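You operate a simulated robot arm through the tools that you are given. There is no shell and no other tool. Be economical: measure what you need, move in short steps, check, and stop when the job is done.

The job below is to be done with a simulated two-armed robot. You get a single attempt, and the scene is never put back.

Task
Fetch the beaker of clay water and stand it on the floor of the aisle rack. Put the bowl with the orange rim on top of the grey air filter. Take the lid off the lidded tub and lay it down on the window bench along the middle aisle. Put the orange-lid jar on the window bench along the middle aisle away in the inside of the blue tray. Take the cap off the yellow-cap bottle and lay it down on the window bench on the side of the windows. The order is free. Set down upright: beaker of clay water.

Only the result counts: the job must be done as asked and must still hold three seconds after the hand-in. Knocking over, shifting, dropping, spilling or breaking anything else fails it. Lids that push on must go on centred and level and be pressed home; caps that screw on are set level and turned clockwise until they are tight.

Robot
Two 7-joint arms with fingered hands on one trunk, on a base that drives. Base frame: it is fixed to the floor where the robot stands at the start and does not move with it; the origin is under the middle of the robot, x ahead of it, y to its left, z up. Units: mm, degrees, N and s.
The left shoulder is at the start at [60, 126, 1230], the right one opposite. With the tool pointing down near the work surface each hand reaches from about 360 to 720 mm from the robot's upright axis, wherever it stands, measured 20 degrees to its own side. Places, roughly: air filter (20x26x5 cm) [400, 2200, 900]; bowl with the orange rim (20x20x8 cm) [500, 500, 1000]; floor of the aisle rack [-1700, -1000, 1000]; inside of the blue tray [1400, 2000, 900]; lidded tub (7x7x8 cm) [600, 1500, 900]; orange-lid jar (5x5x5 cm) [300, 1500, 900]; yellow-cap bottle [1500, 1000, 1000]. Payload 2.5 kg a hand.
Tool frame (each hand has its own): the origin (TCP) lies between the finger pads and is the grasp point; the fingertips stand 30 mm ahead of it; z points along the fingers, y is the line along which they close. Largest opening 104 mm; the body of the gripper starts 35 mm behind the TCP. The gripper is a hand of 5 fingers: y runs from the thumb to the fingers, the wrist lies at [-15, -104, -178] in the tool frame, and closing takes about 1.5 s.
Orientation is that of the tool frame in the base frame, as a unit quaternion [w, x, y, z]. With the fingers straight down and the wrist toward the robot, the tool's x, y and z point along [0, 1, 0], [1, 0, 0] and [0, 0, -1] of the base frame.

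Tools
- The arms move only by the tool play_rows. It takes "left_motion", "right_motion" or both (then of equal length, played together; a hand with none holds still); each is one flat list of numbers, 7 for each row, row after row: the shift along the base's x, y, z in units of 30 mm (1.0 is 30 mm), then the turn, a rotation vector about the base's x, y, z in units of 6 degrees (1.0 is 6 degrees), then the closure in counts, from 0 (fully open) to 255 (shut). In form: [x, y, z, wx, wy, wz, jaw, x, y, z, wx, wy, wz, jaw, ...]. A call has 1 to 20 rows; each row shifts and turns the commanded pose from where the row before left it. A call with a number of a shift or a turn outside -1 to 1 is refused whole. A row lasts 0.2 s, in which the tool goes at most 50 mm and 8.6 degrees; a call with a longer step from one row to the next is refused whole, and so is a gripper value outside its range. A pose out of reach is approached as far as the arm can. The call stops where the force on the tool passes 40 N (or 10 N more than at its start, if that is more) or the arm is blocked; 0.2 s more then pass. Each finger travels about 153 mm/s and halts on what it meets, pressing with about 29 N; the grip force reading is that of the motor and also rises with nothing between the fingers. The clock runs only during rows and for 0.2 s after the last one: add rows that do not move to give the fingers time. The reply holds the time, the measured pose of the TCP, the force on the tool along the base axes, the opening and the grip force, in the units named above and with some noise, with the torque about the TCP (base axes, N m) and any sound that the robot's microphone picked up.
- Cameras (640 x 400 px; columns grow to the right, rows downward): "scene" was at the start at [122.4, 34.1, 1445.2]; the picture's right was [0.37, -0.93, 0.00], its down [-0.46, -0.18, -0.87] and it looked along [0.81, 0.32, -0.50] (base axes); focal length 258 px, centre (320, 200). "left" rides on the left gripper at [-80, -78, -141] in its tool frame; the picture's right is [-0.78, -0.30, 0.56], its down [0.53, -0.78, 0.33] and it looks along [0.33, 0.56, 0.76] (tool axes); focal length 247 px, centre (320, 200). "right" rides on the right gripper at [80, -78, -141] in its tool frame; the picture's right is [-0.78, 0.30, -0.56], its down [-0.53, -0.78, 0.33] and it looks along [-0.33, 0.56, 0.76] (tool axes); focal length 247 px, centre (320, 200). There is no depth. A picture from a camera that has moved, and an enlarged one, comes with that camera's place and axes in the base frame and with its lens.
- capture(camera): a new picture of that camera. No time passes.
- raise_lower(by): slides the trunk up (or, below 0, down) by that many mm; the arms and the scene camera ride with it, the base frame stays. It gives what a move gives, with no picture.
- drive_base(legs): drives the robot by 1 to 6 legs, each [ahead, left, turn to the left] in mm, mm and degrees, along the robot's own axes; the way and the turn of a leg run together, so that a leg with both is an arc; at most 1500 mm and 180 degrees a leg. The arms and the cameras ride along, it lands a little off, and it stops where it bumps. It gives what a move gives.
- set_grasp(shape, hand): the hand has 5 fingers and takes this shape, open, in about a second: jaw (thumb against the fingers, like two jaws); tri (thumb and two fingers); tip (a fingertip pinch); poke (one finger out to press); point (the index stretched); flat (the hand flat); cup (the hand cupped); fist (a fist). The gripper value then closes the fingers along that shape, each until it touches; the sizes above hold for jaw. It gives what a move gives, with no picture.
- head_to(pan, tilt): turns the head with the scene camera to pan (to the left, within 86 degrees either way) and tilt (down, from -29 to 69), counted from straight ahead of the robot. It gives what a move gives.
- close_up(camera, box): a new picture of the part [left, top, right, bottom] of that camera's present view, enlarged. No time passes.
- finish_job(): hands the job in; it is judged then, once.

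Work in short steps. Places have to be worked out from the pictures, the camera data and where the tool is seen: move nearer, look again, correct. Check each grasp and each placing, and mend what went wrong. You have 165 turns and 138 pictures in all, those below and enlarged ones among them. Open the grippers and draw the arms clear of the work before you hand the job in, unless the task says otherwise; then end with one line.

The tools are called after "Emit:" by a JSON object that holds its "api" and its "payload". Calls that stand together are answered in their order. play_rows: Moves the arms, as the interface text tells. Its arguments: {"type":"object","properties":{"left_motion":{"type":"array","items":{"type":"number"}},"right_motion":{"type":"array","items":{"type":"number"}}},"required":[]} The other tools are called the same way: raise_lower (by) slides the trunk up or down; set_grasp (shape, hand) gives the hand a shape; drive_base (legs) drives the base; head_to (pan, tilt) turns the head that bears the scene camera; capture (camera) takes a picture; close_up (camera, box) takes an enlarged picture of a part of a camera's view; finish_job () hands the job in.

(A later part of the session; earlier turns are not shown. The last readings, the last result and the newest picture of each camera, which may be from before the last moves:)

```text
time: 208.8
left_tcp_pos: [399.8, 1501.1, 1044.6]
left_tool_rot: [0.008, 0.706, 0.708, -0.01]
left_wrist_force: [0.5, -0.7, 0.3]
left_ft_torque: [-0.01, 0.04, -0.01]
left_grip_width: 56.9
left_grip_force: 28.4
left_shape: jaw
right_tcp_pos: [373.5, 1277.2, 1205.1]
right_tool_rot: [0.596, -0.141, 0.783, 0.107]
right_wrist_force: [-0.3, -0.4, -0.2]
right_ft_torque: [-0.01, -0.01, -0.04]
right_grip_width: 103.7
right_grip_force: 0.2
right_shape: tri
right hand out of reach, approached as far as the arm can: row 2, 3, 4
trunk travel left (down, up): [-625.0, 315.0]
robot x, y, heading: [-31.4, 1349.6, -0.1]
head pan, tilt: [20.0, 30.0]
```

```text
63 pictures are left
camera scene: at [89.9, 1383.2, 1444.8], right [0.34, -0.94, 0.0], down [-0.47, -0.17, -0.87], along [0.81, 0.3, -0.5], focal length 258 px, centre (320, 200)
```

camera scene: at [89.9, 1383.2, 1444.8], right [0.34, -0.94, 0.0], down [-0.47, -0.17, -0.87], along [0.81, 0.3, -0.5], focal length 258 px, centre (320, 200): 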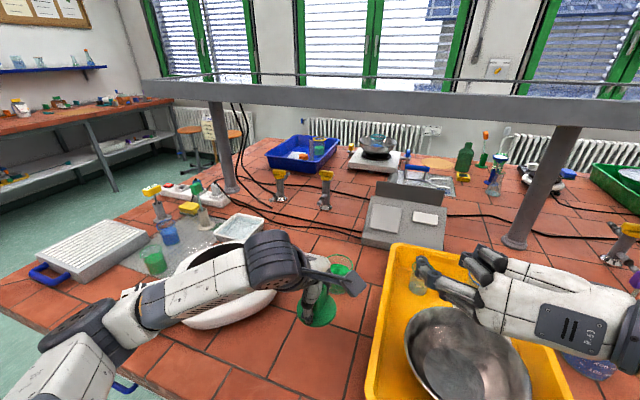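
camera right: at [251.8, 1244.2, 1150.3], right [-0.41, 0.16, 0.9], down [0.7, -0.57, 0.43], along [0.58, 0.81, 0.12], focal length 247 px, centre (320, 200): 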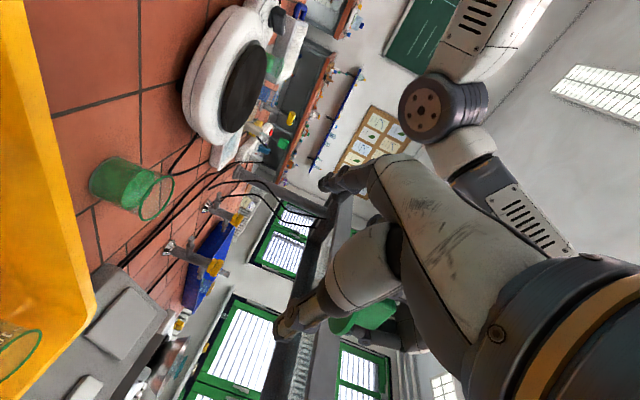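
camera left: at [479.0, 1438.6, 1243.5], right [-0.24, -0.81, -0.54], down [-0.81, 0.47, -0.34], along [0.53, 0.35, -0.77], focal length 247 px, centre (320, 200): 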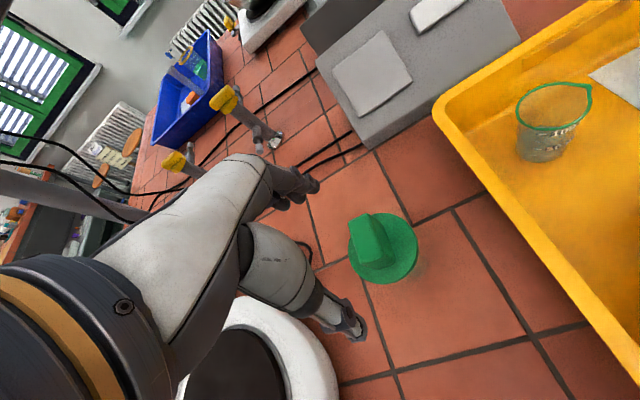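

Descend to about z=972, then feel for contact.

Emit:
{"api": "play_rows", "payload": {"left_motion": [0, 0, -0.8, 0, 0, 0, 255, 0, 0, -0.8, 0, 0, 0, 255, 0, 0, -0.6, 0, 0, 0, 255, 0, 0, -0.2, 0, 0, 0, 255, 0, 0, -0.15, 0, 0, 0, 255, 0, 0, 0, 0, 0, 0, 255]}}

Emit:
{"api": "play_rows", "payload": {"left_motion": [0, 0, -0.13, 0, 0, 0, 255, 0, 0, 0, 0, 0, 0, 255]}}

Emit:
{"api": "play_rows", "payload": {"left_motion": [0, 0, -0.13, 0, 0, 0, 255, 0, 0, 0, 0, 0, 0, 255]}}

Emit:
{"api": "close_up", "payload": {"camera": "scene", "box": [260, 230, 380, 340]}}

```text
time: 210.2
left_tcp_pos: [400.0, 1501.3, 968.6]
left_tool_rot: [0.009, 0.706, 0.708, -0.009]
left_wrist_force: [0.2, 0.4, -0.7]
left_ft_torque: [-0.01, -0.02, 0.0]
left_grip_width: 56.9
left_grip_force: 29.0
left_shape: jaw
right_tcp_pos: [373.7, 1278.6, 1205.4]
right_tool_rot: [0.596, -0.141, 0.783, 0.108]
right_wrist_force: [0.6, 0.6, -0.4]
right_ft_torque: [-0.03, 0.01, -0.05]
right_grip_width: 103.7
right_grip_force: 0.1
right_shape: tri
trunk travel left (down, up): [-625.0, 315.0]
robot x, y, heading: [-36.0, 1349.6, -0.4]
head pan, tilt: [20.0, 30.0]
```

```text
time: 210.8
left_tcp_pos: [399.8, 1501.5, 965.0]
left_tool_rot: [0.008, 0.706, 0.708, -0.009]
left_wrist_force: [0.8, 0.2, -1.4]
left_ft_torque: [0.01, 0.01, 0.02]
left_grip_width: 57.0
left_grip_force: 29.4
left_shape: jaw
right_tcp_pos: [373.3, 1278.4, 1205.6]
right_tool_rot: [0.596, -0.14, 0.784, 0.107]
right_wrist_force: [0.7, 0.5, -0.6]
right_ft_torque: [-0.01, -0.02, -0.02]
right_grip_width: 103.8
right_grip_force: 0.1
right_shape: tri
trunk travel left (down, up): [-625.0, 315.0]
robot x, y, heading: [-35.7, 1351.4, -0.1]
head pan, tilt: [20.0, 30.0]
```

```text
time: 211.4
left_tcp_pos: [400.8, 1501.2, 961.5]
left_tool_rot: [0.009, 0.707, 0.707, -0.009]
left_wrist_force: [-0.8, 0.0, -0.7]
left_ft_torque: [0.0, -0.02, -0.01]
left_grip_width: 57.1
left_grip_force: 29.1
left_shape: jaw
right_tcp_pos: [372.8, 1276.9, 1204.8]
right_tool_rot: [0.596, -0.14, 0.783, 0.107]
right_wrist_force: [-0.6, 1.2, 0.4]
right_ft_torque: [0.0, -0.01, 0.02]
right_grip_width: 103.8
right_grip_force: 0.0
right_shape: tri
trunk travel left (down, up): [-625.0, 315.0]
robot x, y, heading: [-31.5, 1351.4, -0.1]
head pan, tilt: [20.0, 30.0]
```

```text
3.64 times, centred on (320, 285) of scene
camera zoom: at [89.9, 1383.2, 1444.7], right [0.34, -0.94, 0.0], down [-0.47, -0.17, -0.87], along [0.81, 0.3, -0.5], focal length 937 px, centre (320, -109)
```

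zoom: 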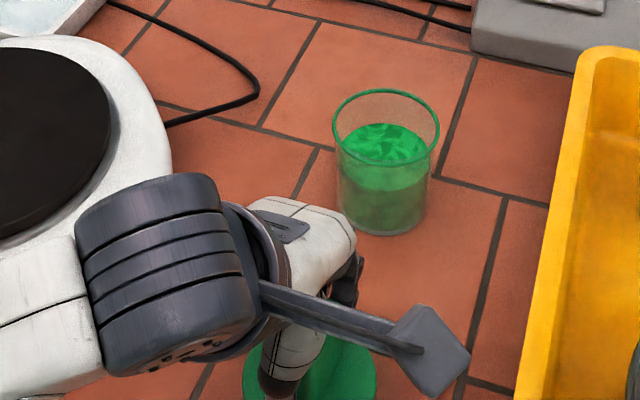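

Tub stands open and upright. Continue down to contact.

Emit:
{"api": "play_rows", "payload": {"left_motion": [0, 0, -0.13, 0, 0, 0, 255, 0, 0, 0, 0, 0, 0, 255]}}

Emit:
{"api": "play_rows", "payload": {"left_motion": [0, 0, -0.13, 0, 0, 0, 255, 0, 0, 0, 0, 0, 0, 255]}}

Emit:
{"api": "play_rows", "payload": {"left_motion": [0, 0, -0.1, 0, 0, 0, 255, 0, 0, 0, 0, 0, 0, 255]}}

```text
time: 212.0
left_tcp_pos: [399.6, 1501.7, 955.9]
left_tool_rot: [0.007, 0.706, 0.708, -0.009]
left_wrist_force: [-0.2, 0.2, -0.6]
left_ft_torque: [-0.01, -0.01, 0.01]
left_grip_width: 57.1
left_grip_force: 29.5
left_shape: jaw
right_tcp_pos: [373.5, 1278.4, 1205.5]
right_tool_rot: [0.596, -0.141, 0.783, 0.106]
right_wrist_force: [0.2, -0.2, 1.1]
right_ft_torque: [0.02, 0.02, -0.03]
right_grip_width: 103.7
right_grip_force: 0.0
right_shape: tri
trunk travel left (down, up): [-625.0, 315.0]
robot x, y, heading: [-33.6, 1351.5, -0.3]
head pan, tilt: [20.0, 30.0]
```

```text
time: 212.6
left_tcp_pos: [400.6, 1500.7, 953.4]
left_tool_rot: [0.009, 0.707, 0.707, -0.01]
left_wrist_force: [-0.5, 0.2, -0.5]
left_ft_torque: [-0.01, 0.04, 0.01]
left_grip_width: 57.0
left_grip_force: 29.1
left_shape: jaw
right_tcp_pos: [374.2, 1277.8, 1205.2]
right_tool_rot: [0.595, -0.14, 0.784, 0.106]
right_wrist_force: [0.6, -0.2, -0.6]
right_ft_torque: [-0.01, 0.03, 0.0]
right_grip_width: 103.9
right_grip_force: 0.0
right_shape: tri
trunk travel left (down, up): [-625.0, 315.0]
robot x, y, heading: [-35.9, 1351.9, -0.3]
head pan, tilt: [20.0, 30.0]
```

```text
time: 213.2
left_tcp_pos: [400.3, 1501.3, 948.5]
left_tool_rot: [0.008, 0.706, 0.708, -0.009]
left_wrist_force: [0.6, 0.6, -0.6]
left_ft_torque: [-0.01, 0.01, 0.0]
left_grip_width: 56.8
left_grip_force: 29.2
left_shape: jaw
right_tcp_pos: [372.9, 1277.2, 1205.2]
right_tool_rot: [0.596, -0.14, 0.784, 0.107]
right_wrist_force: [0.3, -0.8, 0.0]
right_ft_torque: [0.0, 0.0, 0.02]
right_grip_width: 104.0
right_grip_force: 0.0
right_shape: tri
trunk travel left (down, up): [-625.0, 315.0]
robot x, y, heading: [-33.1, 1349.0, -0.2]
head pan, tilt: [20.0, 30.0]
```

Still free; keep stepping.

Emit:
{"api": "play_rows", "payload": {"left_motion": [0, 0, -0.13, 0, 0, 0, 255, 0, 0, 0, 0, 0, 0, 255]}}

Emit:
{"api": "play_rows", "payload": {"left_motion": [0, 0, -0.1, 0, 0, 0, 255, 0, 0, 0, 0, 0, 0, 255]}}

Emit:
{"api": "play_rows", "payload": {"left_motion": [0, 0, -0.1, 0, 0, 0, 255, 0, 0, 0, 0, 0, 0, 255]}}

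Emit:
{"api": "close_up", "payload": {"camera": "left", "box": [250, 150, 450, 330]}}

```text
time: 213.8
left_tcp_pos: [399.3, 1501.6, 945.1]
left_tool_rot: [0.009, 0.706, 0.708, -0.01]
left_wrist_force: [-1.1, 1.0, 0.1]
left_ft_torque: [-0.01, 0.01, 0.0]
left_grip_width: 57.0
left_grip_force: 29.4
left_shape: jaw
right_tcp_pos: [374.6, 1278.6, 1205.2]
right_tool_rot: [0.596, -0.141, 0.784, 0.106]
right_wrist_force: [0.7, 0.5, -0.2]
right_ft_torque: [0.01, -0.01, 0.04]
right_grip_width: 103.8
right_grip_force: 0.0
right_shape: tri
trunk travel left (down, up): [-625.0, 315.0]
robot x, y, heading: [-32.7, 1352.1, -0.4]
head pan, tilt: [20.0, 30.0]
```

```text
time: 214.4
left_tcp_pos: [400.8, 1500.8, 943.0]
left_tool_rot: [0.009, 0.705, 0.709, -0.01]
left_wrist_force: [0.7, 0.1, 0.3]
left_ft_torque: [-0.01, 0.0, 0.03]
left_grip_width: 56.9
left_grip_force: 29.2
left_shape: jaw
right_tcp_pos: [373.4, 1278.1, 1205.0]
right_tool_rot: [0.597, -0.141, 0.783, 0.107]
right_wrist_force: [-0.1, -0.4, -0.6]
right_ft_torque: [0.03, 0.0, -0.03]
right_grip_width: 103.7
right_grip_force: 0.1
right_shape: tri
trunk travel left (down, up): [-625.0, 315.0]
robot x, y, heading: [-34.3, 1351.1, -0.1]
head pan, tilt: [20.0, 30.0]
```

```text
time: 215.0
left_tcp_pos: [400.2, 1502.4, 939.3]
left_tool_rot: [0.008, 0.706, 0.708, -0.009]
left_wrist_force: [0.5, -0.1, -0.7]
left_ft_torque: [0.04, 0.0, 0.01]
left_grip_width: 57.1
left_grip_force: 29.5
left_shape: jaw
right_tcp_pos: [374.2, 1279.3, 1205.2]
right_tool_rot: [0.596, -0.14, 0.783, 0.107]
right_wrist_force: [0.5, 0.0, -0.1]
right_ft_torque: [0.02, 0.02, 0.02]
right_grip_width: 103.5
right_grip_force: 0.1
right_shape: tri
trunk travel left (down, up): [-625.0, 315.0]
robot x, y, heading: [-33.2, 1350.3, -0.1]
head pan, tilt: [20.0, 30.0]
```

```text
2.22 times, centred on (350, 240) of left
camera zoom: at [321.9, 1424.1, 1082.3], right [-0.3, -0.79, -0.54], down [-0.78, 0.52, -0.34], along [0.55, 0.32, -0.77], focal length 549 px, centre (253, 111)
```

zoom: 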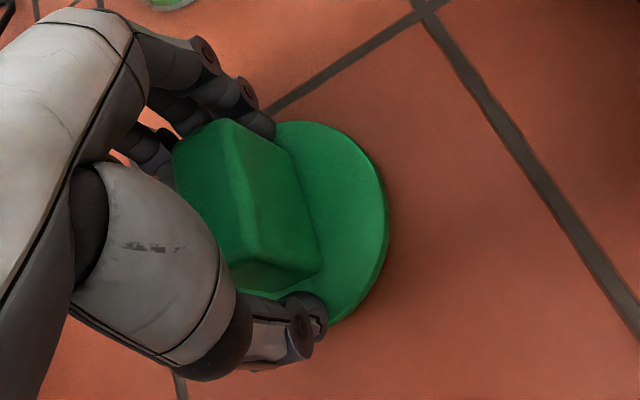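

Nearly down (disc is thin). Two more small steps.

Emit:
{"api": "play_rows", "payload": {"left_motion": [0, 0, -0.08, 0, 0, 0, 255, 0, 0, 0, 0, 0, 0, 255]}}

Emit:
{"api": "play_rows", "payload": {"left_motion": [0, 0, -0.08, 0, 0, 0, 255, 0, 0, 0, 0, 0, 0, 255]}}

```text
time: 215.6
left_tcp_pos: [400.5, 1501.8, 937.4]
left_tool_rot: [0.008, 0.706, 0.709, -0.01]
left_wrist_force: [0.5, -0.1, -2.1]
left_ft_torque: [0.04, -0.02, 0.01]
left_grip_width: 57.2
left_grip_force: 28.9
left_shape: jaw
right_tcp_pos: [372.6, 1278.1, 1204.5]
right_tool_rot: [0.596, -0.14, 0.783, 0.107]
right_wrist_force: [-0.2, 0.2, 0.4]
right_ft_torque: [0.0, -0.03, 0.04]
right_grip_width: 103.5
right_grip_force: 0.1
right_shape: tri
trunk travel left (down, up): [-625.0, 315.0]
robot x, y, heading: [-31.8, 1350.5, 0.1]
head pan, tilt: [20.0, 30.0]
```

```text
time: 216.2
left_tcp_pos: [399.6, 1502.6, 935.6]
left_tool_rot: [0.008, 0.705, 0.709, -0.009]
left_wrist_force: [-0.4, 0.3, 2.4]
left_ft_torque: [0.01, -0.05, 0.0]
left_grip_width: 56.8
left_grip_force: 28.9
left_shape: jaw
right_tcp_pos: [374.1, 1277.6, 1205.4]
right_tool_rot: [0.596, -0.14, 0.783, 0.107]
right_wrist_force: [-0.1, -0.6, 0.5]
right_ft_torque: [-0.03, 0.03, -0.03]
right_grip_width: 103.7
right_grip_force: 0.0
right_shape: tri
trunk travel left (down, up): [-625.0, 315.0]
robot x, y, heading: [-31.4, 1352.1, -0.0]
head pan, tilt: [20.0, 30.0]
```

Contact. Release and rise with the left while turning the right hand back to pointing down.

Emit:
{"api": "play_rows", "payload": {"left_motion": [0, 0, 0, 0, 0, 0, 0, 0, 0, 0, 0, 0, 0, 0, 0, 0, 0, 0, 0, 0, 0, 0, 0, 0.5, 0, 0, 0, 0, 0, 0, 1, 0, 0, 0, 0, 0, 0, 1, 0, 0, 0, 0, 0, 0, 1, 0, 0, 0, 0, 0, 0, 1, 0, 0, 0, 0, 0, 0, 1, 0, 0, 0, 0, 0, 0, 1, 0, 0, 0, 0, 0, 0, 1, 0, 0, 0, 0, 0, 0, 1, 0, 0, 0, 0, 0, 0, 1, 0, 0, 0, 0, 0, 0, 1, 0, 0, 0, 0, 0, 0, 1, 0, 0, 0, 0, 0, 0, 0, 0, 0, 0, 0], "right_motion": [0.2, 0, 0.3, 0.514, 0.734, -0.957, 0, 0.2, 0, 0.3, 0.514, 0.734, -0.957, 0, 0.2, 0, 0.3, 0.514, 0.734, -0.957, 0, 0.2, 0, 0.3, 0.514, 0.734, -0.957, 0, 0, 0, 0.3, 0.514, 0.734, -0.957, 0, 0, 0, 0.3, 0.514, 0.734, -0.957, 0, 0, 0, 0.3, 0.514, 0.734, -0.957, 0, 0, 0, 0.3, 0.514, 0.734, -0.957, 0, 0, 0, 0.3, 0.514, 0.734, -0.957, 0, 0, 0, 0.3, 0.514, 0.734, -0.957, 0, 0, 0, 0, 0.514, 0.734, -0.957, 0, 0, 0, 0, 0.514, 0.734, -0.957, 0, 0, 0, 0, 0.514, 0.734, -0.957, 0, 0, 0, 0, 0.514, 0.734, -0.957, 0, 0, 0, 0, 0.514, 0.734, -0.957, 0, 0, 0, 0, 0.514, 0.734, -0.957, 0]}}

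Emit:
{"api": "set_grasp", "payload": {"shape": "jaw", "hand": "right"}}

Emit:
{"api": "capture", "payload": {"camera": "scene"}}

```text
time: 219.6
left_tcp_pos: [399.7, 1500.0, 1280.4]
left_tool_rot: [0.008, 0.706, 0.708, -0.01]
left_wrist_force: [-1.1, 0.4, 0.1]
left_ft_torque: [0.02, -0.03, 0.0]
left_grip_width: 103.5
left_grip_force: 0.0
left_shape: jaw
right_tcp_pos: [398.5, 1279.0, 1295.0]
right_tool_rot: [-0.002, 0.707, 0.707, 0.004]
right_wrist_force: [0.6, -0.3, -0.6]
right_ft_torque: [0.01, 0.01, -0.01]
right_grip_width: 103.6
right_grip_force: 0.1
right_shape: tri
trunk travel left (down, up): [-625.0, 315.0]
robot x, y, heading: [-35.1, 1351.9, -0.2]
head pan, tilt: [20.0, 30.0]
```

```text
time: 220.5
left_tcp_pos: [400.0, 1499.7, 1279.7]
left_tool_rot: [0.009, 0.706, 0.708, -0.009]
left_wrist_force: [-0.1, 0.3, 0.1]
left_ft_torque: [0.01, -0.01, -0.01]
left_grip_width: 103.7
left_grip_force: 0.0
left_shape: jaw
right_tcp_pos: [397.9, 1278.4, 1295.3]
right_tool_rot: [-0.001, 0.706, 0.708, 0.005]
right_wrist_force: [-0.7, -0.2, -0.6]
right_ft_torque: [0.02, -0.02, -0.03]
right_grip_width: 103.9
right_grip_force: 0.1
right_shape: jaw
trunk travel left (down, up): [-625.0, 315.0]
robot x, y, heading: [-30.1, 1349.7, -0.0]
head pan, tilt: [20.0, 30.0]
```

```text
60 pictures are left
camera scene: at [89.9, 1383.2, 1444.8], right [0.34, -0.94, 0.0], down [-0.47, -0.17, -0.87], along [0.81, 0.3, -0.5], focal length 258 px, centre (320, 200)
```

scene: 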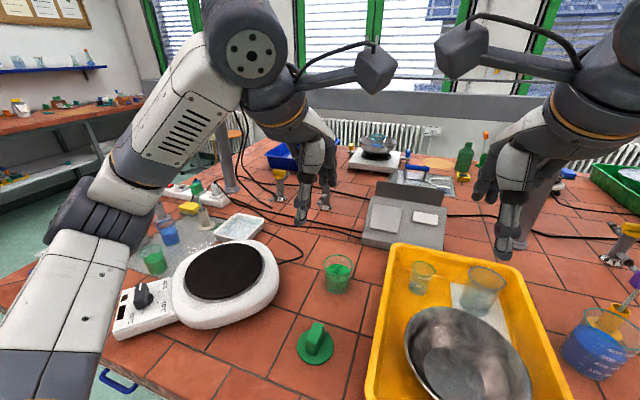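

Lid is lying on the bench; tub open. Three tasks done. Now drive to the bowl and inspect it.

Emit:
{"api": "drive_base", "payload": {"legs": [[0, -920, 0]]}}

Emit:
{"api": "head_to", "payload": {"pan": 0, "tilt": 42}}

Emit:
{"api": "capture", "payload": {"camera": "scene"}}

Emit:
{"api": "capture", "payload": {"camera": "right"}}

```text
time: 225.3
left_tcp_pos: [398.9, 586.8, 1279.9]
left_tool_rot: [0.008, 0.706, 0.708, -0.008]
left_wrist_force: [0.4, -0.3, -0.6]
left_ft_torque: [0.0, -0.04, 0.03]
left_grip_width: 103.8
left_grip_force: 0.0
left_shape: jaw
right_tcp_pos: [398.4, 365.5, 1296.0]
right_tool_rot: [0.0, 0.705, 0.709, 0.004]
right_wrist_force: [0.6, 1.1, -0.2]
right_ft_torque: [0.03, -0.01, -0.03]
right_grip_width: 103.8
right_grip_force: 0.0
right_shape: jaw
trunk travel left (down, up): [-625.0, 315.0]
robot x, y, heading: [-35.8, 440.1, -0.1]
head pan, tilt: [20.0, 30.0]
```

```text
time: 226.2
left_tcp_pos: [397.5, 585.5, 1279.6]
left_tool_rot: [0.008, 0.706, 0.708, -0.01]
left_wrist_force: [0.2, 0.3, 0.0]
left_ft_torque: [0.02, 0.0, -0.03]
left_grip_width: 103.6
left_grip_force: 0.2
left_shape: jaw
right_tcp_pos: [396.9, 364.8, 1295.8]
right_tool_rot: [-0.001, 0.705, 0.709, 0.005]
right_wrist_force: [0.3, -0.3, 0.6]
right_ft_torque: [-0.05, 0.02, 0.0]
right_grip_width: 104.0
right_grip_force: 0.0
right_shape: jaw
trunk travel left (down, up): [-625.0, 315.0]
robot x, y, heading: [-35.4, 439.8, -0.0]
head pan, tilt: [0.0, 42.0]
```

```text
59 pictures are left
camera scene: at [87.7, 438.5, 1426.5], right [0.0, -1.0, 0.0], down [-0.67, 0.0, -0.74], along [0.74, 0.0, -0.67], focal length 258 px, centre (320, 200)
```

scene: 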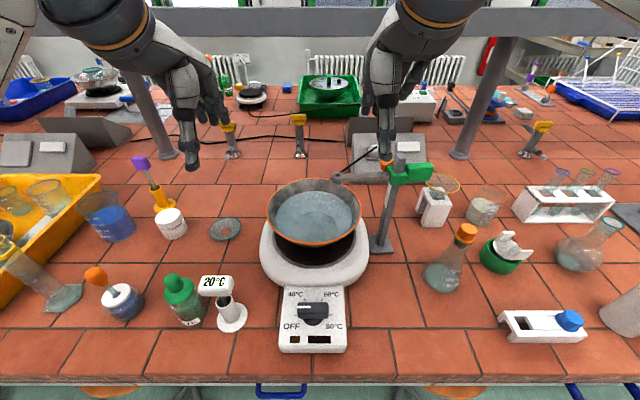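

```text
58 pictures are left
camera right: at [317.8, 444.5, 1436.6], right [0.3, -0.78, 0.55], down [-0.77, -0.53, -0.34], along [0.56, -0.33, -0.76], focal length 247 px, centre (320, 200)
```

right: 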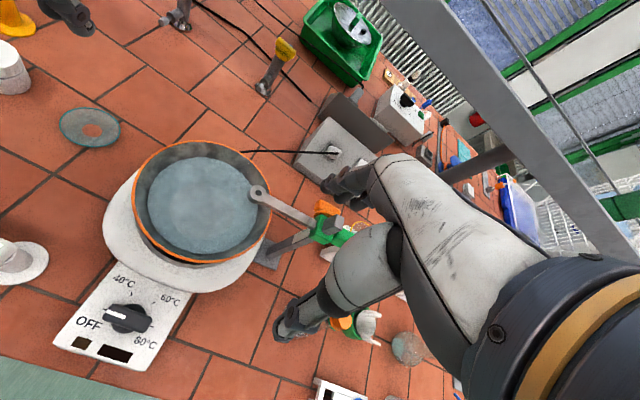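

Bowl centre ≈[481,452], rim z≈1045, radius 100; rod end ≈[512,405,1098]. I pre-pose both hands above the rim: left at the left side (yaw −80°, tilted 20°), right at near-right (yaw +25°, tilted 15°), half-closed.

Emit:
{"api": "play_rows", "payload": {"left_motion": [0.122, -0.067, -0.24, 0, 0, -0.952, 0, 0.122, -0.067, -0.24, 0, 0, -0.952, 0, 0.122, -0.067, -0.24, 0, 0, -0.952, 0, 0.122, -0.067, -0.24, 0, 0, -0.952, 0, 0.122, -0.067, -0.24, 0, 0, -0.952, 0, 0.122, -0.067, -0.24, 0, 0, -0.952, 0, 0.122, -0.067, -0.24, 0, 0, -0.952, 0, 0.122, -0.067, -0.24, 0, 0, -0.952, 0, 0.122, -0.067, -0.24, 0, 0, -0.952, 0, 0.122, -0.067, -0.24, 0, 0, -0.952, 0, 0.122, -0.067, -0.24, 0, 0, -0.952, 0, 0.122, -0.067, -0.24, 0, 0, -0.952, 0, 0.122, -0.067, -0.24, 0, 0, -0.952, 0, 0.122, -0.067, -0.24, 0, 0, -0.952, 0, 0.122, -0.067, -0.24, -0.82, -0.145, 0, 100, 0.122, -0.067, -0.24, -0.82, -0.145, 0, 100, 0.122, -0.067, -0.24, -0.82, -0.145, 0, 100, 0.122, -0.067, -0.24, -0.82, -0.145, 0, 100, 0, 0, 0, 0, 0, 0, 100], "right_motion": [-0.013, 0.083, -0.27, 0, 0, 0.298, 0, -0.013, 0.083, -0.27, 0, 0, 0.298, 0, -0.013, 0.083, -0.27, 0, 0, 0.298, 0, -0.013, 0.083, -0.27, 0, 0, 0.298, 0, -0.013, 0.083, -0.27, 0, 0, 0.298, 0, -0.013, 0.083, -0.27, 0, 0, 0.298, 0, -0.013, 0.083, -0.27, 0, 0, 0.298, 0, -0.013, 0.083, -0.27, 0, 0, 0.298, 0, -0.013, 0.083, -0.27, 0, 0, 0.298, 0, -0.013, 0.083, -0.27, 0, 0, 0.298, 0, -0.013, 0.083, -0.27, 0, 0, 0.298, 0, -0.013, 0.083, -0.27, 0, 0, 0.298, 0, -0.013, 0.083, -0.27, 0, 0, 0.298, 0, -0.013, 0.083, -0.27, 0, 0, 0.298, 0, -0.013, 0.083, -0.27, 0.265, -0.566, 0, 100, -0.013, 0.083, -0.27, 0.265, -0.566, 0, 100, -0.013, 0.083, -0.27, 0.265, -0.566, 0, 100, -0.013, 0.083, -0.27, 0.265, -0.566, 0, 100, 0, 0, 0, 0, 0, 0, 100]}}

Emit:
{"api": "capture", "payload": {"camera": "scene"}}

Emit:
{"api": "capture", "payload": {"camera": "left"}}

Emit:
{"api": "capture", "payload": {"camera": "right"}}

```text
time: 230.2
left_tcp_pos: [464.8, 550.3, 1149.9]
left_tool_rot: [0.174, 0.981, 0.086, 0.002]
left_wrist_force: [-0.3, 0.1, 0.5]
left_ft_torque: [-0.04, 0.01, -0.01]
left_grip_width: 63.7
left_grip_force: 0.0
left_shape: jaw
right_tcp_pos: [390.0, 409.9, 1150.1]
right_tool_rot: [0.069, 0.53, 0.837, 0.115]
right_wrist_force: [-0.2, -0.2, 0.0]
right_ft_torque: [0.02, 0.01, -0.01]
right_grip_width: 63.7
right_grip_force: 0.0
right_shape: jaw
trunk travel left (down, up): [-625.0, 315.0]
robot x, y, heading: [-34.6, 433.2, -0.1]
head pan, tilt: [0.0, 42.0]
```

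```text
57 pictures are left
camera scene: at [87.6, 438.4, 1426.5], right [0.0, -1.0, 0.0], down [-0.67, 0.0, -0.74], along [0.74, 0.0, -0.67], focal length 258 px, centre (320, 200)
```

scene: 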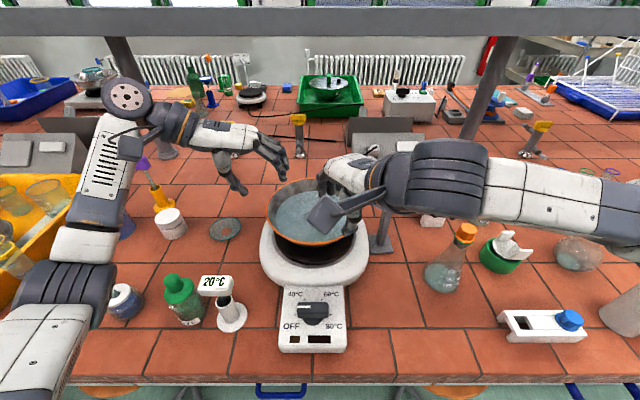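

```text
56 pictures are left
camera left: at [367.5, 656.3, 1257.6], right [-0.79, -0.05, -0.61], down [0.41, 0.7, -0.59], along [0.45, -0.72, -0.53], focal length 247 px, centre (320, 200)
```

left: 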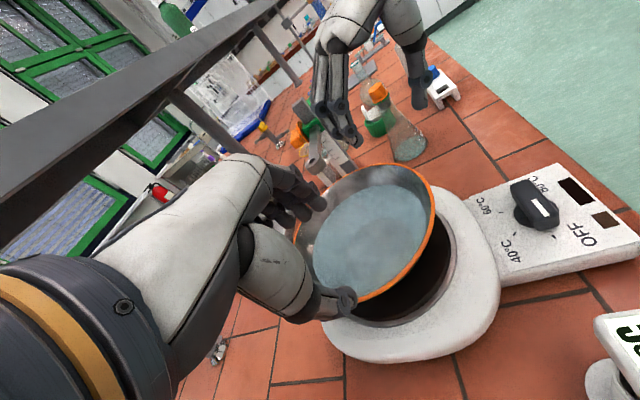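

```text
55 pictures are left
camera right: at [253.7, 434.2, 1265.9], right [0.46, -0.65, 0.61], down [-0.37, -0.76, -0.53], along [0.81, 0.02, -0.59], focal length 247 px, centre (320, 200)
```

right: 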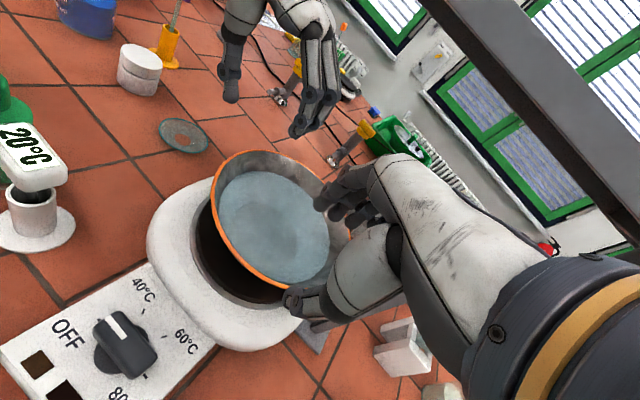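

Poses good. Descend both 60 mm and check alignment with the rim.

Emit:
{"api": "play_rows", "payload": {"left_motion": [0, 0, -0.7, 0, 0, 0, 100, 0, 0, -0.7, 0, 0, 0, 100, 0, 0, -0.6, 0, 0, 0, 100, 0, 0, 0, 0, 0, 0, 100], "right_motion": [0, 0, -0.7, 0, 0, 0, 100, 0, 0, -0.7, 0, 0, 0, 100, 0, 0, -0.6, 0, 0, 0, 100, 0, 0, 0, 0, 0, 0, 100]}}

Emit:
{"api": "capture", "payload": {"camera": "left"}}

Emit:
{"api": "capture", "payload": {"camera": "right"}}

```text
time: 231.2
left_tcp_pos: [465.2, 551.2, 1090.3]
left_tool_rot: [0.173, 0.981, 0.087, 0.003]
left_wrist_force: [-0.9, -1.1, 0.2]
left_ft_torque: [0.01, 0.01, 0.03]
left_grip_width: 63.9
left_grip_force: 0.0
left_shape: jaw
right_tcp_pos: [390.1, 409.5, 1088.1]
right_tool_rot: [0.069, 0.531, 0.837, 0.114]
right_wrist_force: [0.2, 0.7, 0.3]
right_ft_torque: [-0.02, -0.02, -0.02]
right_grip_width: 63.9
right_grip_force: 0.0
right_shape: jaw
trunk travel left (down, up): [-625.0, 315.0]
robot x, y, heading: [-31.7, 437.2, -0.1]
head pan, tilt: [0.0, 42.0]
```

```text
54 pictures are left
camera left: at [367.6, 656.2, 1197.4], right [-0.79, -0.05, -0.61], down [0.41, 0.7, -0.59], along [0.45, -0.72, -0.53], focal length 247 px, centre (320, 200)
```

left: 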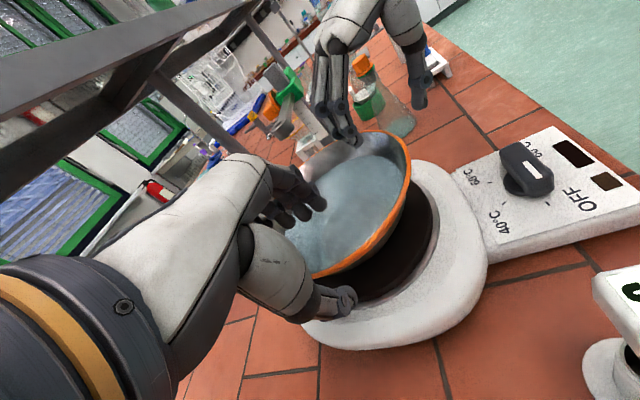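

```text
53 pictures are left
camera right: at [254.3, 434.0, 1205.3], right [0.46, -0.65, 0.61], down [-0.37, -0.76, -0.53], along [0.81, 0.02, -0.59], focal length 247 px, centre (320, 200)
```

right: 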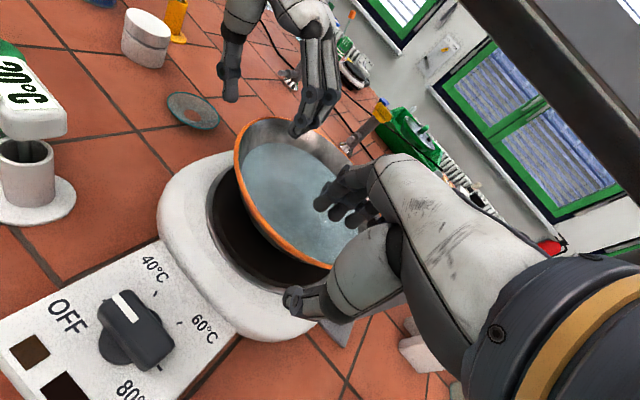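

Rim is ~8 mm inward of the right TCP and ~4 mm of the left. Correct and descend to z≈1052.

Emit:
{"api": "play_rows", "payload": {"left_motion": [0.03, -0.13, -0.4, 0, 0, 0, 100, 0, 0, -0.4, 0, 0, 0, 100, 0, 0, -0.4, 0, 0, 0, 100, 0, 0, 0, 0, 0, 0, 100], "right_motion": [0.24, 0.1, -0.4, 0, 0, 0, 100, 0, 0, -0.4, 0, 0, 0, 100, 0, 0, -0.4, 0, 0, 0, 100, 0, 0, 0, 0, 0, 0, 100]}}

Emit:
{"api": "capture", "payload": {"camera": "right"}}

Emit:
{"api": "capture", "payload": {"camera": "left"}}

```text
time: 232.2
left_tcp_pos: [466.1, 546.1, 1054.2]
left_tool_rot: [0.174, 0.981, 0.086, 0.002]
left_wrist_force: [0.4, -0.1, 0.1]
left_ft_torque: [-0.01, -0.01, 0.04]
left_grip_width: 64.1
left_grip_force: 0.1
left_shape: jaw
right_tcp_pos: [397.3, 411.9, 1052.3]
right_tool_rot: [0.068, 0.53, 0.838, 0.114]
right_wrist_force: [-0.5, -1.0, 0.0]
right_ft_torque: [0.0, -0.03, -0.01]
right_grip_width: 63.7
right_grip_force: 0.1
right_shape: jaw
trunk travel left (down, up): [-625.0, 315.0]
robot x, y, heading: [-35.2, 438.4, 0.2]
head pan, tilt: [0.0, 42.0]
```

```text
52 pictures are left
camera right: at [261.4, 437.8, 1169.5], right [0.46, -0.65, 0.61], down [-0.37, -0.76, -0.53], along [0.81, 0.02, -0.59], focal length 247 px, centre (320, 200)
```

right: 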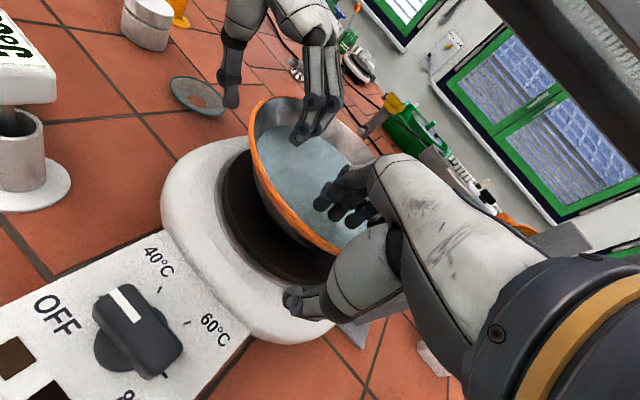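

```text
51 pictures are left
camera left: at [368.5, 652.0, 1161.4], right [-0.8, -0.05, -0.6], down [0.41, 0.7, -0.59], along [0.45, -0.72, -0.54], focal length 247 px, centre (320, 200)
```

left: 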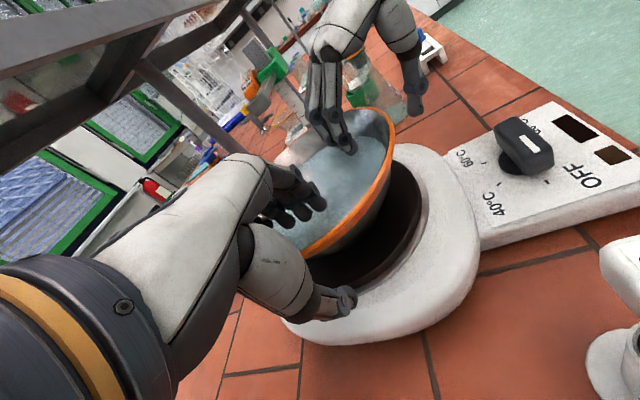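

Rims lie between thumb and fingers on both sides. Lower 8 mm more and close both together gradually.

Emit:
{"api": "play_rows", "payload": {"left_motion": [0, 0, -0.27, 0, 0, 0, 100, 0, 0, 0, 0, 0, 0, 140, 0, 0, 0, 0, 0, 0, 180, 0, 0, 0, 0, 0, 0, 210, 0, 0, 0, 0, 0, 0, 235, 0, 0, 0, 0, 0, 0, 255, 0, 0, 0, 0, 0, 0, 255, 0, 0, 0, 0, 0, 0, 255, 0, 0, 0, 0, 0, 0, 255], "right_motion": [0, 0, -0.27, 0, 0, 0, 100, 0, 0, 0, 0, 0, 0, 140, 0, 0, 0, 0, 0, 0, 180, 0, 0, 0, 0, 0, 0, 210, 0, 0, 0, 0, 0, 0, 235, 0, 0, 0, 0, 0, 0, 255, 0, 0, 0, 0, 0, 0, 255, 0, 0, 0, 0, 0, 0, 255, 0, 0, 0, 0, 0, 0, 255]}}

Emit:
{"api": "capture", "payload": {"camera": "scene"}}

Emit:
{"api": "capture", "payload": {"camera": "right"}}

```text
time: 234.2
left_tcp_pos: [465.0, 545.5, 1046.9]
left_tool_rot: [0.174, 0.981, 0.085, 0.002]
left_wrist_force: [-2.4, -12.2, 2.5]
left_ft_torque: [-0.52, -0.11, -0.29]
left_grip_width: 0.0
left_grip_force: 29.6
left_shape: jaw
right_tcp_pos: [396.9, 413.5, 1047.4]
right_tool_rot: [0.069, 0.53, 0.837, 0.116]
right_wrist_force: [2.9, 9.2, 7.1]
right_ft_torque: [0.38, -0.93, 0.34]
right_grip_width: 0.5
right_grip_force: 29.0
right_shape: jaw
trunk travel left (down, up): [-625.0, 315.0]
robot x, y, heading: [-30.5, 434.0, -0.2]
head pan, tilt: [0.0, 42.0]
```

```text
50 pictures are left
camera scene: at [86.9, 438.1, 1426.6], right [0.0, -1.0, 0.0], down [-0.67, 0.0, -0.74], along [0.74, 0.0, -0.67], focal length 258 px, centre (320, 200)
```

scene: 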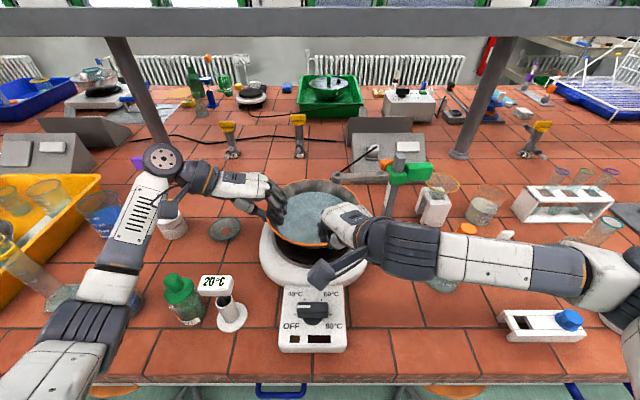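

```text
49 pictures are left
camera right: at [260.4, 437.3, 1162.3], right [0.46, -0.65, 0.61], down [-0.37, -0.76, -0.53], along [0.81, 0.02, -0.59], focal length 247 px, centre (320, 200)
```

right: 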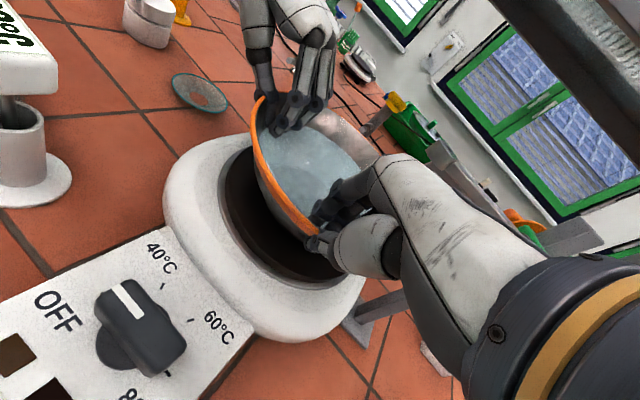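

Both grip the thin rim (internal forces confirm contact). Lift both 12 mm and check.

Emit:
{"api": "play_rows", "payload": {"left_motion": [0, 0, 0.1, 0, 0, 0, 255, 0, 0, 0.15, 0, 0, 0, 255, 0, 0, 0.15, 0, 0, 0, 255, 0, 0, 0, 0, 0, 0, 255], "right_motion": [0, 0, 0.1, 0, 0, 0, 255, 0, 0, 0.15, 0, 0, 0, 255, 0, 0, 0.15, 0, 0, 0, 255, 0, 0, 0, 0, 0, 0, 255]}}

Emit:
{"api": "close_up", "payload": {"camera": "scene", "box": [230, 150, 400, 290]}}

```text
time: 235.2
left_tcp_pos: [466.8, 546.4, 1057.9]
left_tool_rot: [0.173, 0.981, 0.086, 0.002]
left_wrist_force: [-4.6, -10.9, -5.9]
left_ft_torque: [-0.24, 0.21, -0.32]
left_grip_width: 0.0
left_grip_force: 28.9
left_shape: jaw
right_tcp_pos: [397.5, 412.1, 1058.1]
right_tool_rot: [0.069, 0.53, 0.837, 0.114]
right_wrist_force: [6.1, 10.4, -1.8]
right_ft_torque: [0.52, -0.29, 0.3]
right_grip_width: 0.0
right_grip_force: 28.9
right_shape: jaw
trunk travel left (down, up): [-625.0, 315.0]
robot x, y, heading: [-34.7, 440.8, -0.2]
head pan, tilt: [0.0, 42.0]
```

```text
2.86 times, centred on (315, 220) of scene
camera zoom: at [88.4, 438.3, 1426.3], right [0.0, -1.0, 0.0], down [-0.67, 0.0, -0.74], along [0.74, 0.0, -0.67], focal length 736 px, centre (334, 143)
```

zoom: 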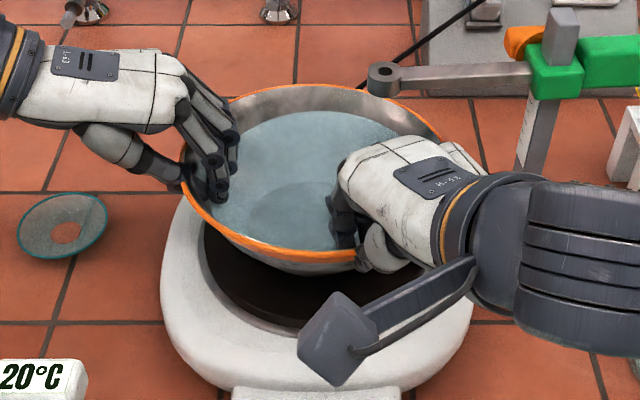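

Weight is now in the hands (~8 N). Lift another 10 mm and look for tilt.

Emit:
{"api": "play_rows", "payload": {"left_motion": [0, 0, 0.15, 0, 0, 0, 255, 0, 0, 0.18, 0, 0, 0, 255, 0, 0, 0, 0, 0, 0, 255], "right_motion": [0, 0, 0.15, 0, 0, 0, 255, 0, 0, 0.18, 0, 0, 0, 255, 0, 0, 0, 0, 0, 0, 255]}}

Emit:
{"api": "close_up", "payload": {"camera": "scene", "box": [230, 150, 400, 290]}}

```text
time: 236.0
left_tcp_pos: [466.4, 546.5, 1068.9]
left_tool_rot: [0.173, 0.981, 0.087, 0.002]
left_wrist_force: [-5.2, -10.2, -4.4]
left_ft_torque: [-0.25, 0.26, -0.32]
left_grip_width: 0.0
left_grip_force: 29.2
left_shape: jaw
right_tcp_pos: [398.5, 412.0, 1067.0]
right_tool_rot: [0.068, 0.529, 0.838, 0.115]
right_wrist_force: [6.3, 10.5, -3.1]
right_ft_torque: [0.4, -0.1, 0.3]
right_grip_width: 0.2
right_grip_force: 29.1
right_shape: jaw
trunk travel left (down, up): [-625.0, 315.0]
robot x, y, heading: [-34.6, 441.0, -0.0]
head pan, tilt: [0.0, 42.0]
```

```text
2.86 times, centred on (315, 220) of scene
camera zoom: at [88.5, 438.4, 1426.4], right [0.0, -1.0, 0.0], down [-0.67, 0.0, -0.74], along [0.74, 0.0, -0.67], focal length 736 px, centre (334, 143)
```

zoom: 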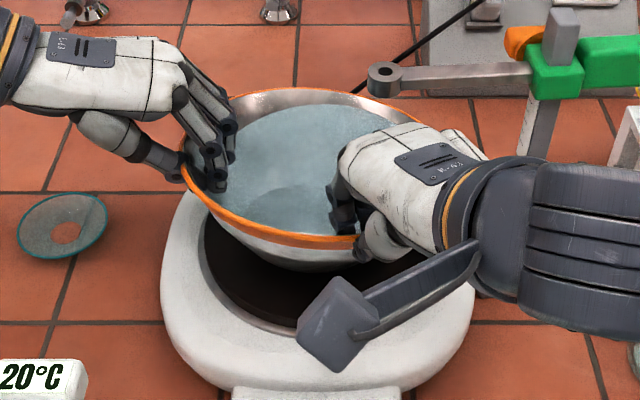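

The far side hardly rose: the bowl tips about the chord between the hands. Set it back down, then re-grip with the left hand on the far side, opposite the right.

Emit:
{"api": "play_rows", "payload": {"left_motion": [0, 0, -0.2, 0, 0, 0, 255, 0, 0, -0.2, 0, 0, 0, 255, 0, 0, -0.2, 0, 0, 0, 255, 0, 0, -0.12, 0, 0, 0, 255, 0, 0, 0, 0, 0, 0, 255], "right_motion": [0, 0, -0.2, 0, 0, 0, 255, 0, 0, -0.2, 0, 0, 0, 255, 0, 0, -0.2, 0, 0, 0, 255, 0, 0, -0.1, 0, 0, 0, 255, 0, 0, 0, 0, 0, 0, 255]}}

Emit:
{"api": "close_up", "payload": {"camera": "scene", "box": [230, 150, 400, 290]}}

```text
time: 237.2
left_tcp_pos: [464.1, 547.4, 1046.9]
left_tool_rot: [0.174, 0.981, 0.086, 0.005]
left_wrist_force: [-8.9, -2.8, 8.5]
left_ft_torque: [-0.52, -0.46, -0.25]
left_grip_width: 0.0
left_grip_force: 29.1
left_shape: jaw
right_tcp_pos: [395.9, 414.1, 1047.9]
right_tool_rot: [0.07, 0.53, 0.837, 0.116]
right_wrist_force: [1.7, 9.8, 8.4]
right_ft_torque: [-0.12, -1.17, 0.23]
right_grip_width: 0.3
right_grip_force: 29.1
right_shape: jaw
trunk travel left (down, up): [-625.0, 315.0]
robot x, y, heading: [-33.9, 441.0, 0.2]
head pan, tilt: [0.0, 42.0]
```

```text
2.86 times, centred on (315, 220) of scene
camera zoom: at [84.9, 439.3, 1426.9], right [0.0, -1.0, 0.0], down [-0.67, 0.0, -0.74], along [0.74, 0.0, -0.67], focal length 736 px, centre (334, 143)
```

zoom: 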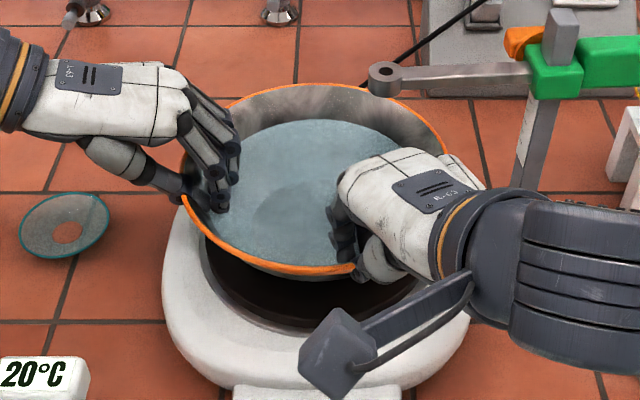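

Bowl is down and level again. Release the left, lift clear, untilt, and start yawing it round for the far-side grip (right keeps steadying).

Emit:
{"api": "play_rows", "payload": {"left_motion": [0, 0, 0, 0, 0, 0, 100, 0, 0, 0, 0, 0, 0, 100, 0, 0, 0, 0, 0, 0, 100, 0, 0, 0.8, 0, 0, 0, 100, 0, 0, 1, 0, 0, 0, 100, 0, 0, 1, 0, 0, 0, 100, 0, 0, 0.5, 0.82, 0.145, 0, 100, 0, 0, 0.5, 0.82, 0.145, 0, 100, 0, 0, 0.5, 0.82, 0.145, 0, 100, 0, 0, 0.5, 0.82, 0.145, 0, 100, 0, 0, 0, 0, 0, 1, 100, 0, 0, 0, 0, 0, 1, 100, 0, 0, 0, 0, 0, 1, 100, 0, 0, 0, 0, 0, 1, 100, 0, 0, 0, 0, 0, 1, 100, 0, 0, 0, 0, 0, 1, 100, 0, 0, 0, 0, 0, 1, 100, 0, 0, 0, 0, 0, 1, 100, 0, 0, 0, 0, 0, 1, 100, 0, 0, 0, 0, 0, 1, 100]}}

Emit:
{"api": "play_rows", "payload": {"left_motion": [0.4, -0.17, 0, 0, 0, 1, 100, 0.4, -0.17, 0, 0, 0, 1, 100, 0.4, -0.17, 0, 0, 0, 1, 100, 0.4, -0.17, 0, 0, 0, 1, 100, 0.4, -0.17, 0, 0, 0, 1, 100, 0.4, -0.17, 0, 0, 0, 1, 100, 0.4, -0.17, 0, 0, 0, 1, 100, 0.4, -0.17, 0, 0, 0, 1, 100, 0.2, -0.1, -0.4, -0.47, 0.885, 0, 100, 0.2, -0.1, -0.4, -0.47, 0.885, 0, 100, 0, 0, 0, 0, 0, 0, 100]}}

Emit:
{"api": "capture", "payload": {"camera": "scene"}}

Emit:
{"api": "capture", "payload": {"camera": "left"}}

```text
time: 241.4
left_tcp_pos: [465.2, 545.9, 1190.5]
left_tool_rot: [0.007, 0.818, 0.575, -0.011]
left_wrist_force: [-0.4, 0.1, -0.3]
left_ft_torque: [-0.03, 0.02, -0.01]
left_grip_width: 62.9
left_grip_force: 0.1
left_shape: jaw
right_tcp_pos: [396.7, 411.4, 1047.4]
right_tool_rot: [0.07, 0.529, 0.838, 0.114]
right_wrist_force: [-3.2, 1.5, 6.8]
right_ft_torque: [-0.14, -1.0, 0.17]
right_grip_width: 2.5
right_grip_force: 29.3
right_shape: jaw
trunk travel left (down, up): [-625.0, 315.0]
robot x, y, heading: [-34.2, 440.1, -0.2]
head pan, tilt: [0.0, 42.0]
```

```text
time: 243.8
left_tcp_pos: [574.7, 499.3, 1167.7]
left_tool_rot: [-0.043, 0.51, 0.854, -0.096]
left_wrist_force: [0.2, 0.5, -0.4]
left_ft_torque: [0.01, -0.02, 0.01]
left_grip_width: 63.1
left_grip_force: 0.0
left_shape: jaw
right_tcp_pos: [396.5, 412.3, 1045.4]
right_tool_rot: [0.07, 0.53, 0.837, 0.115]
right_wrist_force: [-2.7, 0.3, 7.6]
right_ft_torque: [-0.15, -0.99, 0.15]
right_grip_width: 2.4
right_grip_force: 28.5
right_shape: jaw
trunk travel left (down, up): [-625.0, 315.0]
robot x, y, heading: [-33.0, 436.2, -0.1]
head pan, tilt: [0.0, 42.0]
```

```text
45 pictures are left
camera scene: at [86.5, 438.6, 1426.6], right [0.0, -1.0, 0.0], down [-0.67, 0.0, -0.74], along [0.74, 0.0, -0.67], focal length 258 px, centre (320, 200)
```

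scene: 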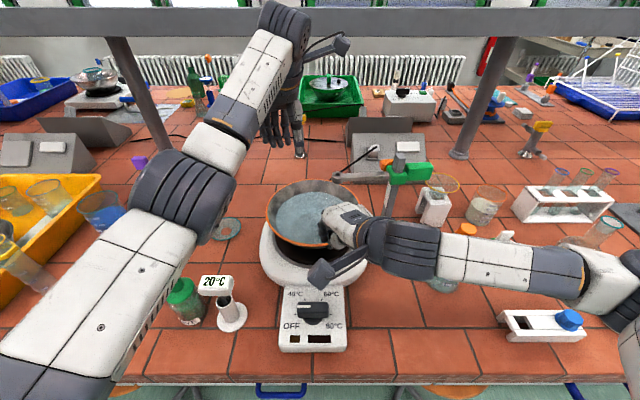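

```text
44 pictures are left
camera left: at [568.4, 410.1, 1322.8], right [0.02, -0.89, -0.46], down [-0.98, 0.07, -0.17], along [0.19, 0.46, -0.87], focal length 247 px, centre (320, 200)
```

left: 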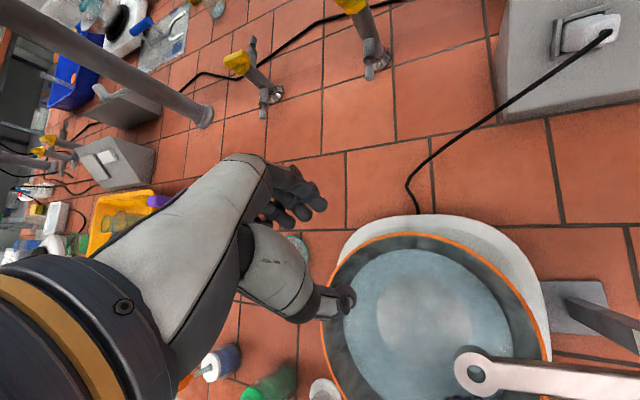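

The rim lies right beneath the left TCP. Descend to about z=1048.

Emit:
{"api": "play_rows", "payload": {"left_motion": [0, 0, -0.8, 0, 0, 0, 100, 0, 0, -0.8, 0, 0, 0, 100, 0, 0, -0.8, 0, 0, 0, 100, 0, 0, -0.6, 0, 0, 0, 100, 0, 0, -0.5, 0, 0, 0, 100, 0, 0, -0.45, 0, 0, 0, 100, 0, 0, 0, 0, 0, 0, 100]}}

Emit:
{"api": "capture", "payload": {"camera": "left"}}

```text
time: 245.4
left_tcp_pos: [573.9, 499.9, 1048.1]
left_tool_rot: [-0.043, 0.51, 0.854, -0.097]
left_wrist_force: [0.9, 0.3, 1.1]
left_ft_torque: [0.01, 0.0, 0.0]
left_grip_width: 62.9
left_grip_force: 0.0
left_shape: jaw
right_tcp_pos: [396.5, 412.7, 1046.5]
right_tool_rot: [0.07, 0.531, 0.837, 0.115]
right_wrist_force: [-2.9, 0.7, 6.8]
right_ft_torque: [-0.11, -0.97, 0.17]
right_grip_width: 2.6
right_grip_force: 29.0
right_shape: jaw
trunk travel left (down, up): [-625.0, 315.0]
robot x, y, heading: [-33.2, 440.0, -0.2]
head pan, tilt: [0.0, 42.0]
```

```text
43 pictures are left
camera left: at [568.3, 409.5, 1203.6], right [0.02, -0.89, -0.46], down [-0.98, 0.07, -0.17], along [0.19, 0.46, -0.87], focal length 247 px, centre (320, 200)
```

left: 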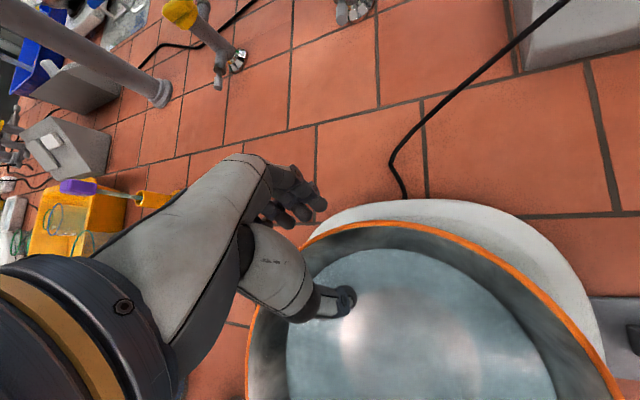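

Rim is between thumb and fingers. Close the left hand.

Emit:
{"api": "play_rows", "payload": {"left_motion": [0, 0, 0, 0, 0, 0, 140, 0, 0, 0, 0, 0, 0, 180, 0, 0, 0, 0, 0, 0, 210, 0, 0, 0, 0, 0, 0, 235, 0, 0, 0, 0, 0, 0, 255, 0, 0, 0, 0, 0, 0, 255, 0, 0, 0, 0, 0, 0, 255, 0, 0, 0, 0, 0, 0, 255]}}

Emit:
{"api": "play_rows", "payload": {"left_motion": [0, 0, 0.15, 0, 0, 0, 255, 0, 0, 0.15, 0, 0, 0, 255, 0, 0, 0.15, 0, 0, 0, 255, 0, 0, 0, 0, 0, 0, 255], "right_motion": [0, 0, 0.15, 0, 0, 0, 255, 0, 0, 0.15, 0, 0, 0, 255, 0, 0, 0.15, 0, 0, 0, 255, 0, 0, 0, 0, 0, 0, 255]}}

Emit:
{"api": "close_up", "payload": {"camera": "scene", "box": [230, 150, 400, 290]}}

```text
time: 247.2
left_tcp_pos: [573.0, 497.4, 1049.0]
left_tool_rot: [-0.043, 0.51, 0.853, -0.098]
left_wrist_force: [-16.9, -9.7, 6.7]
left_ft_torque: [-0.25, 0.53, -0.02]
left_grip_width: 0.4
left_grip_force: 28.7
left_shape: jaw
right_tcp_pos: [396.1, 413.1, 1048.4]
right_tool_rot: [0.07, 0.53, 0.837, 0.116]
right_wrist_force: [10.5, 7.8, 4.3]
right_ft_torque: [-0.03, -1.03, 0.18]
right_grip_width: 2.2
right_grip_force: 28.6
right_shape: jaw
trunk travel left (down, up): [-625.0, 315.0]
robot x, y, heading: [-34.3, 438.1, -0.3]
head pan, tilt: [0.0, 42.0]
```

```text
time: 248.2
left_tcp_pos: [575.6, 501.1, 1060.5]
left_tool_rot: [-0.046, 0.51, 0.853, -0.099]
left_wrist_force: [-15.8, -8.1, -6.5]
left_ft_torque: [-0.18, 0.35, -0.02]
left_grip_width: 0.2
left_grip_force: 29.3
left_shape: jaw
right_tcp_pos: [397.8, 413.1, 1058.7]
right_tool_rot: [0.069, 0.531, 0.837, 0.115]
right_wrist_force: [14.9, 8.6, -2.2]
right_ft_torque: [0.32, -0.64, 0.17]
right_grip_width: 0.6
right_grip_force: 29.0
right_shape: jaw
trunk travel left (down, up): [-625.0, 315.0]
robot x, y, heading: [-32.6, 440.1, -0.0]
head pan, tilt: [0.0, 42.0]
```

```text
2.86 times, centred on (315, 220) of scene
camera zoom: at [88.6, 438.4, 1426.3], right [0.0, -1.0, 0.0], down [-0.67, 0.0, -0.74], along [0.74, 0.0, -0.67], focal length 736 px, centre (334, 143)
```

zoom: 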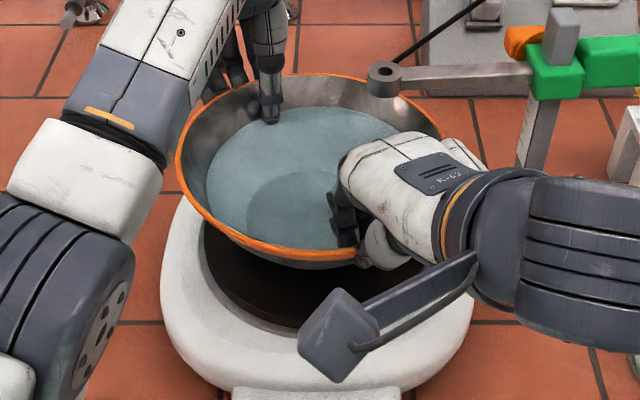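

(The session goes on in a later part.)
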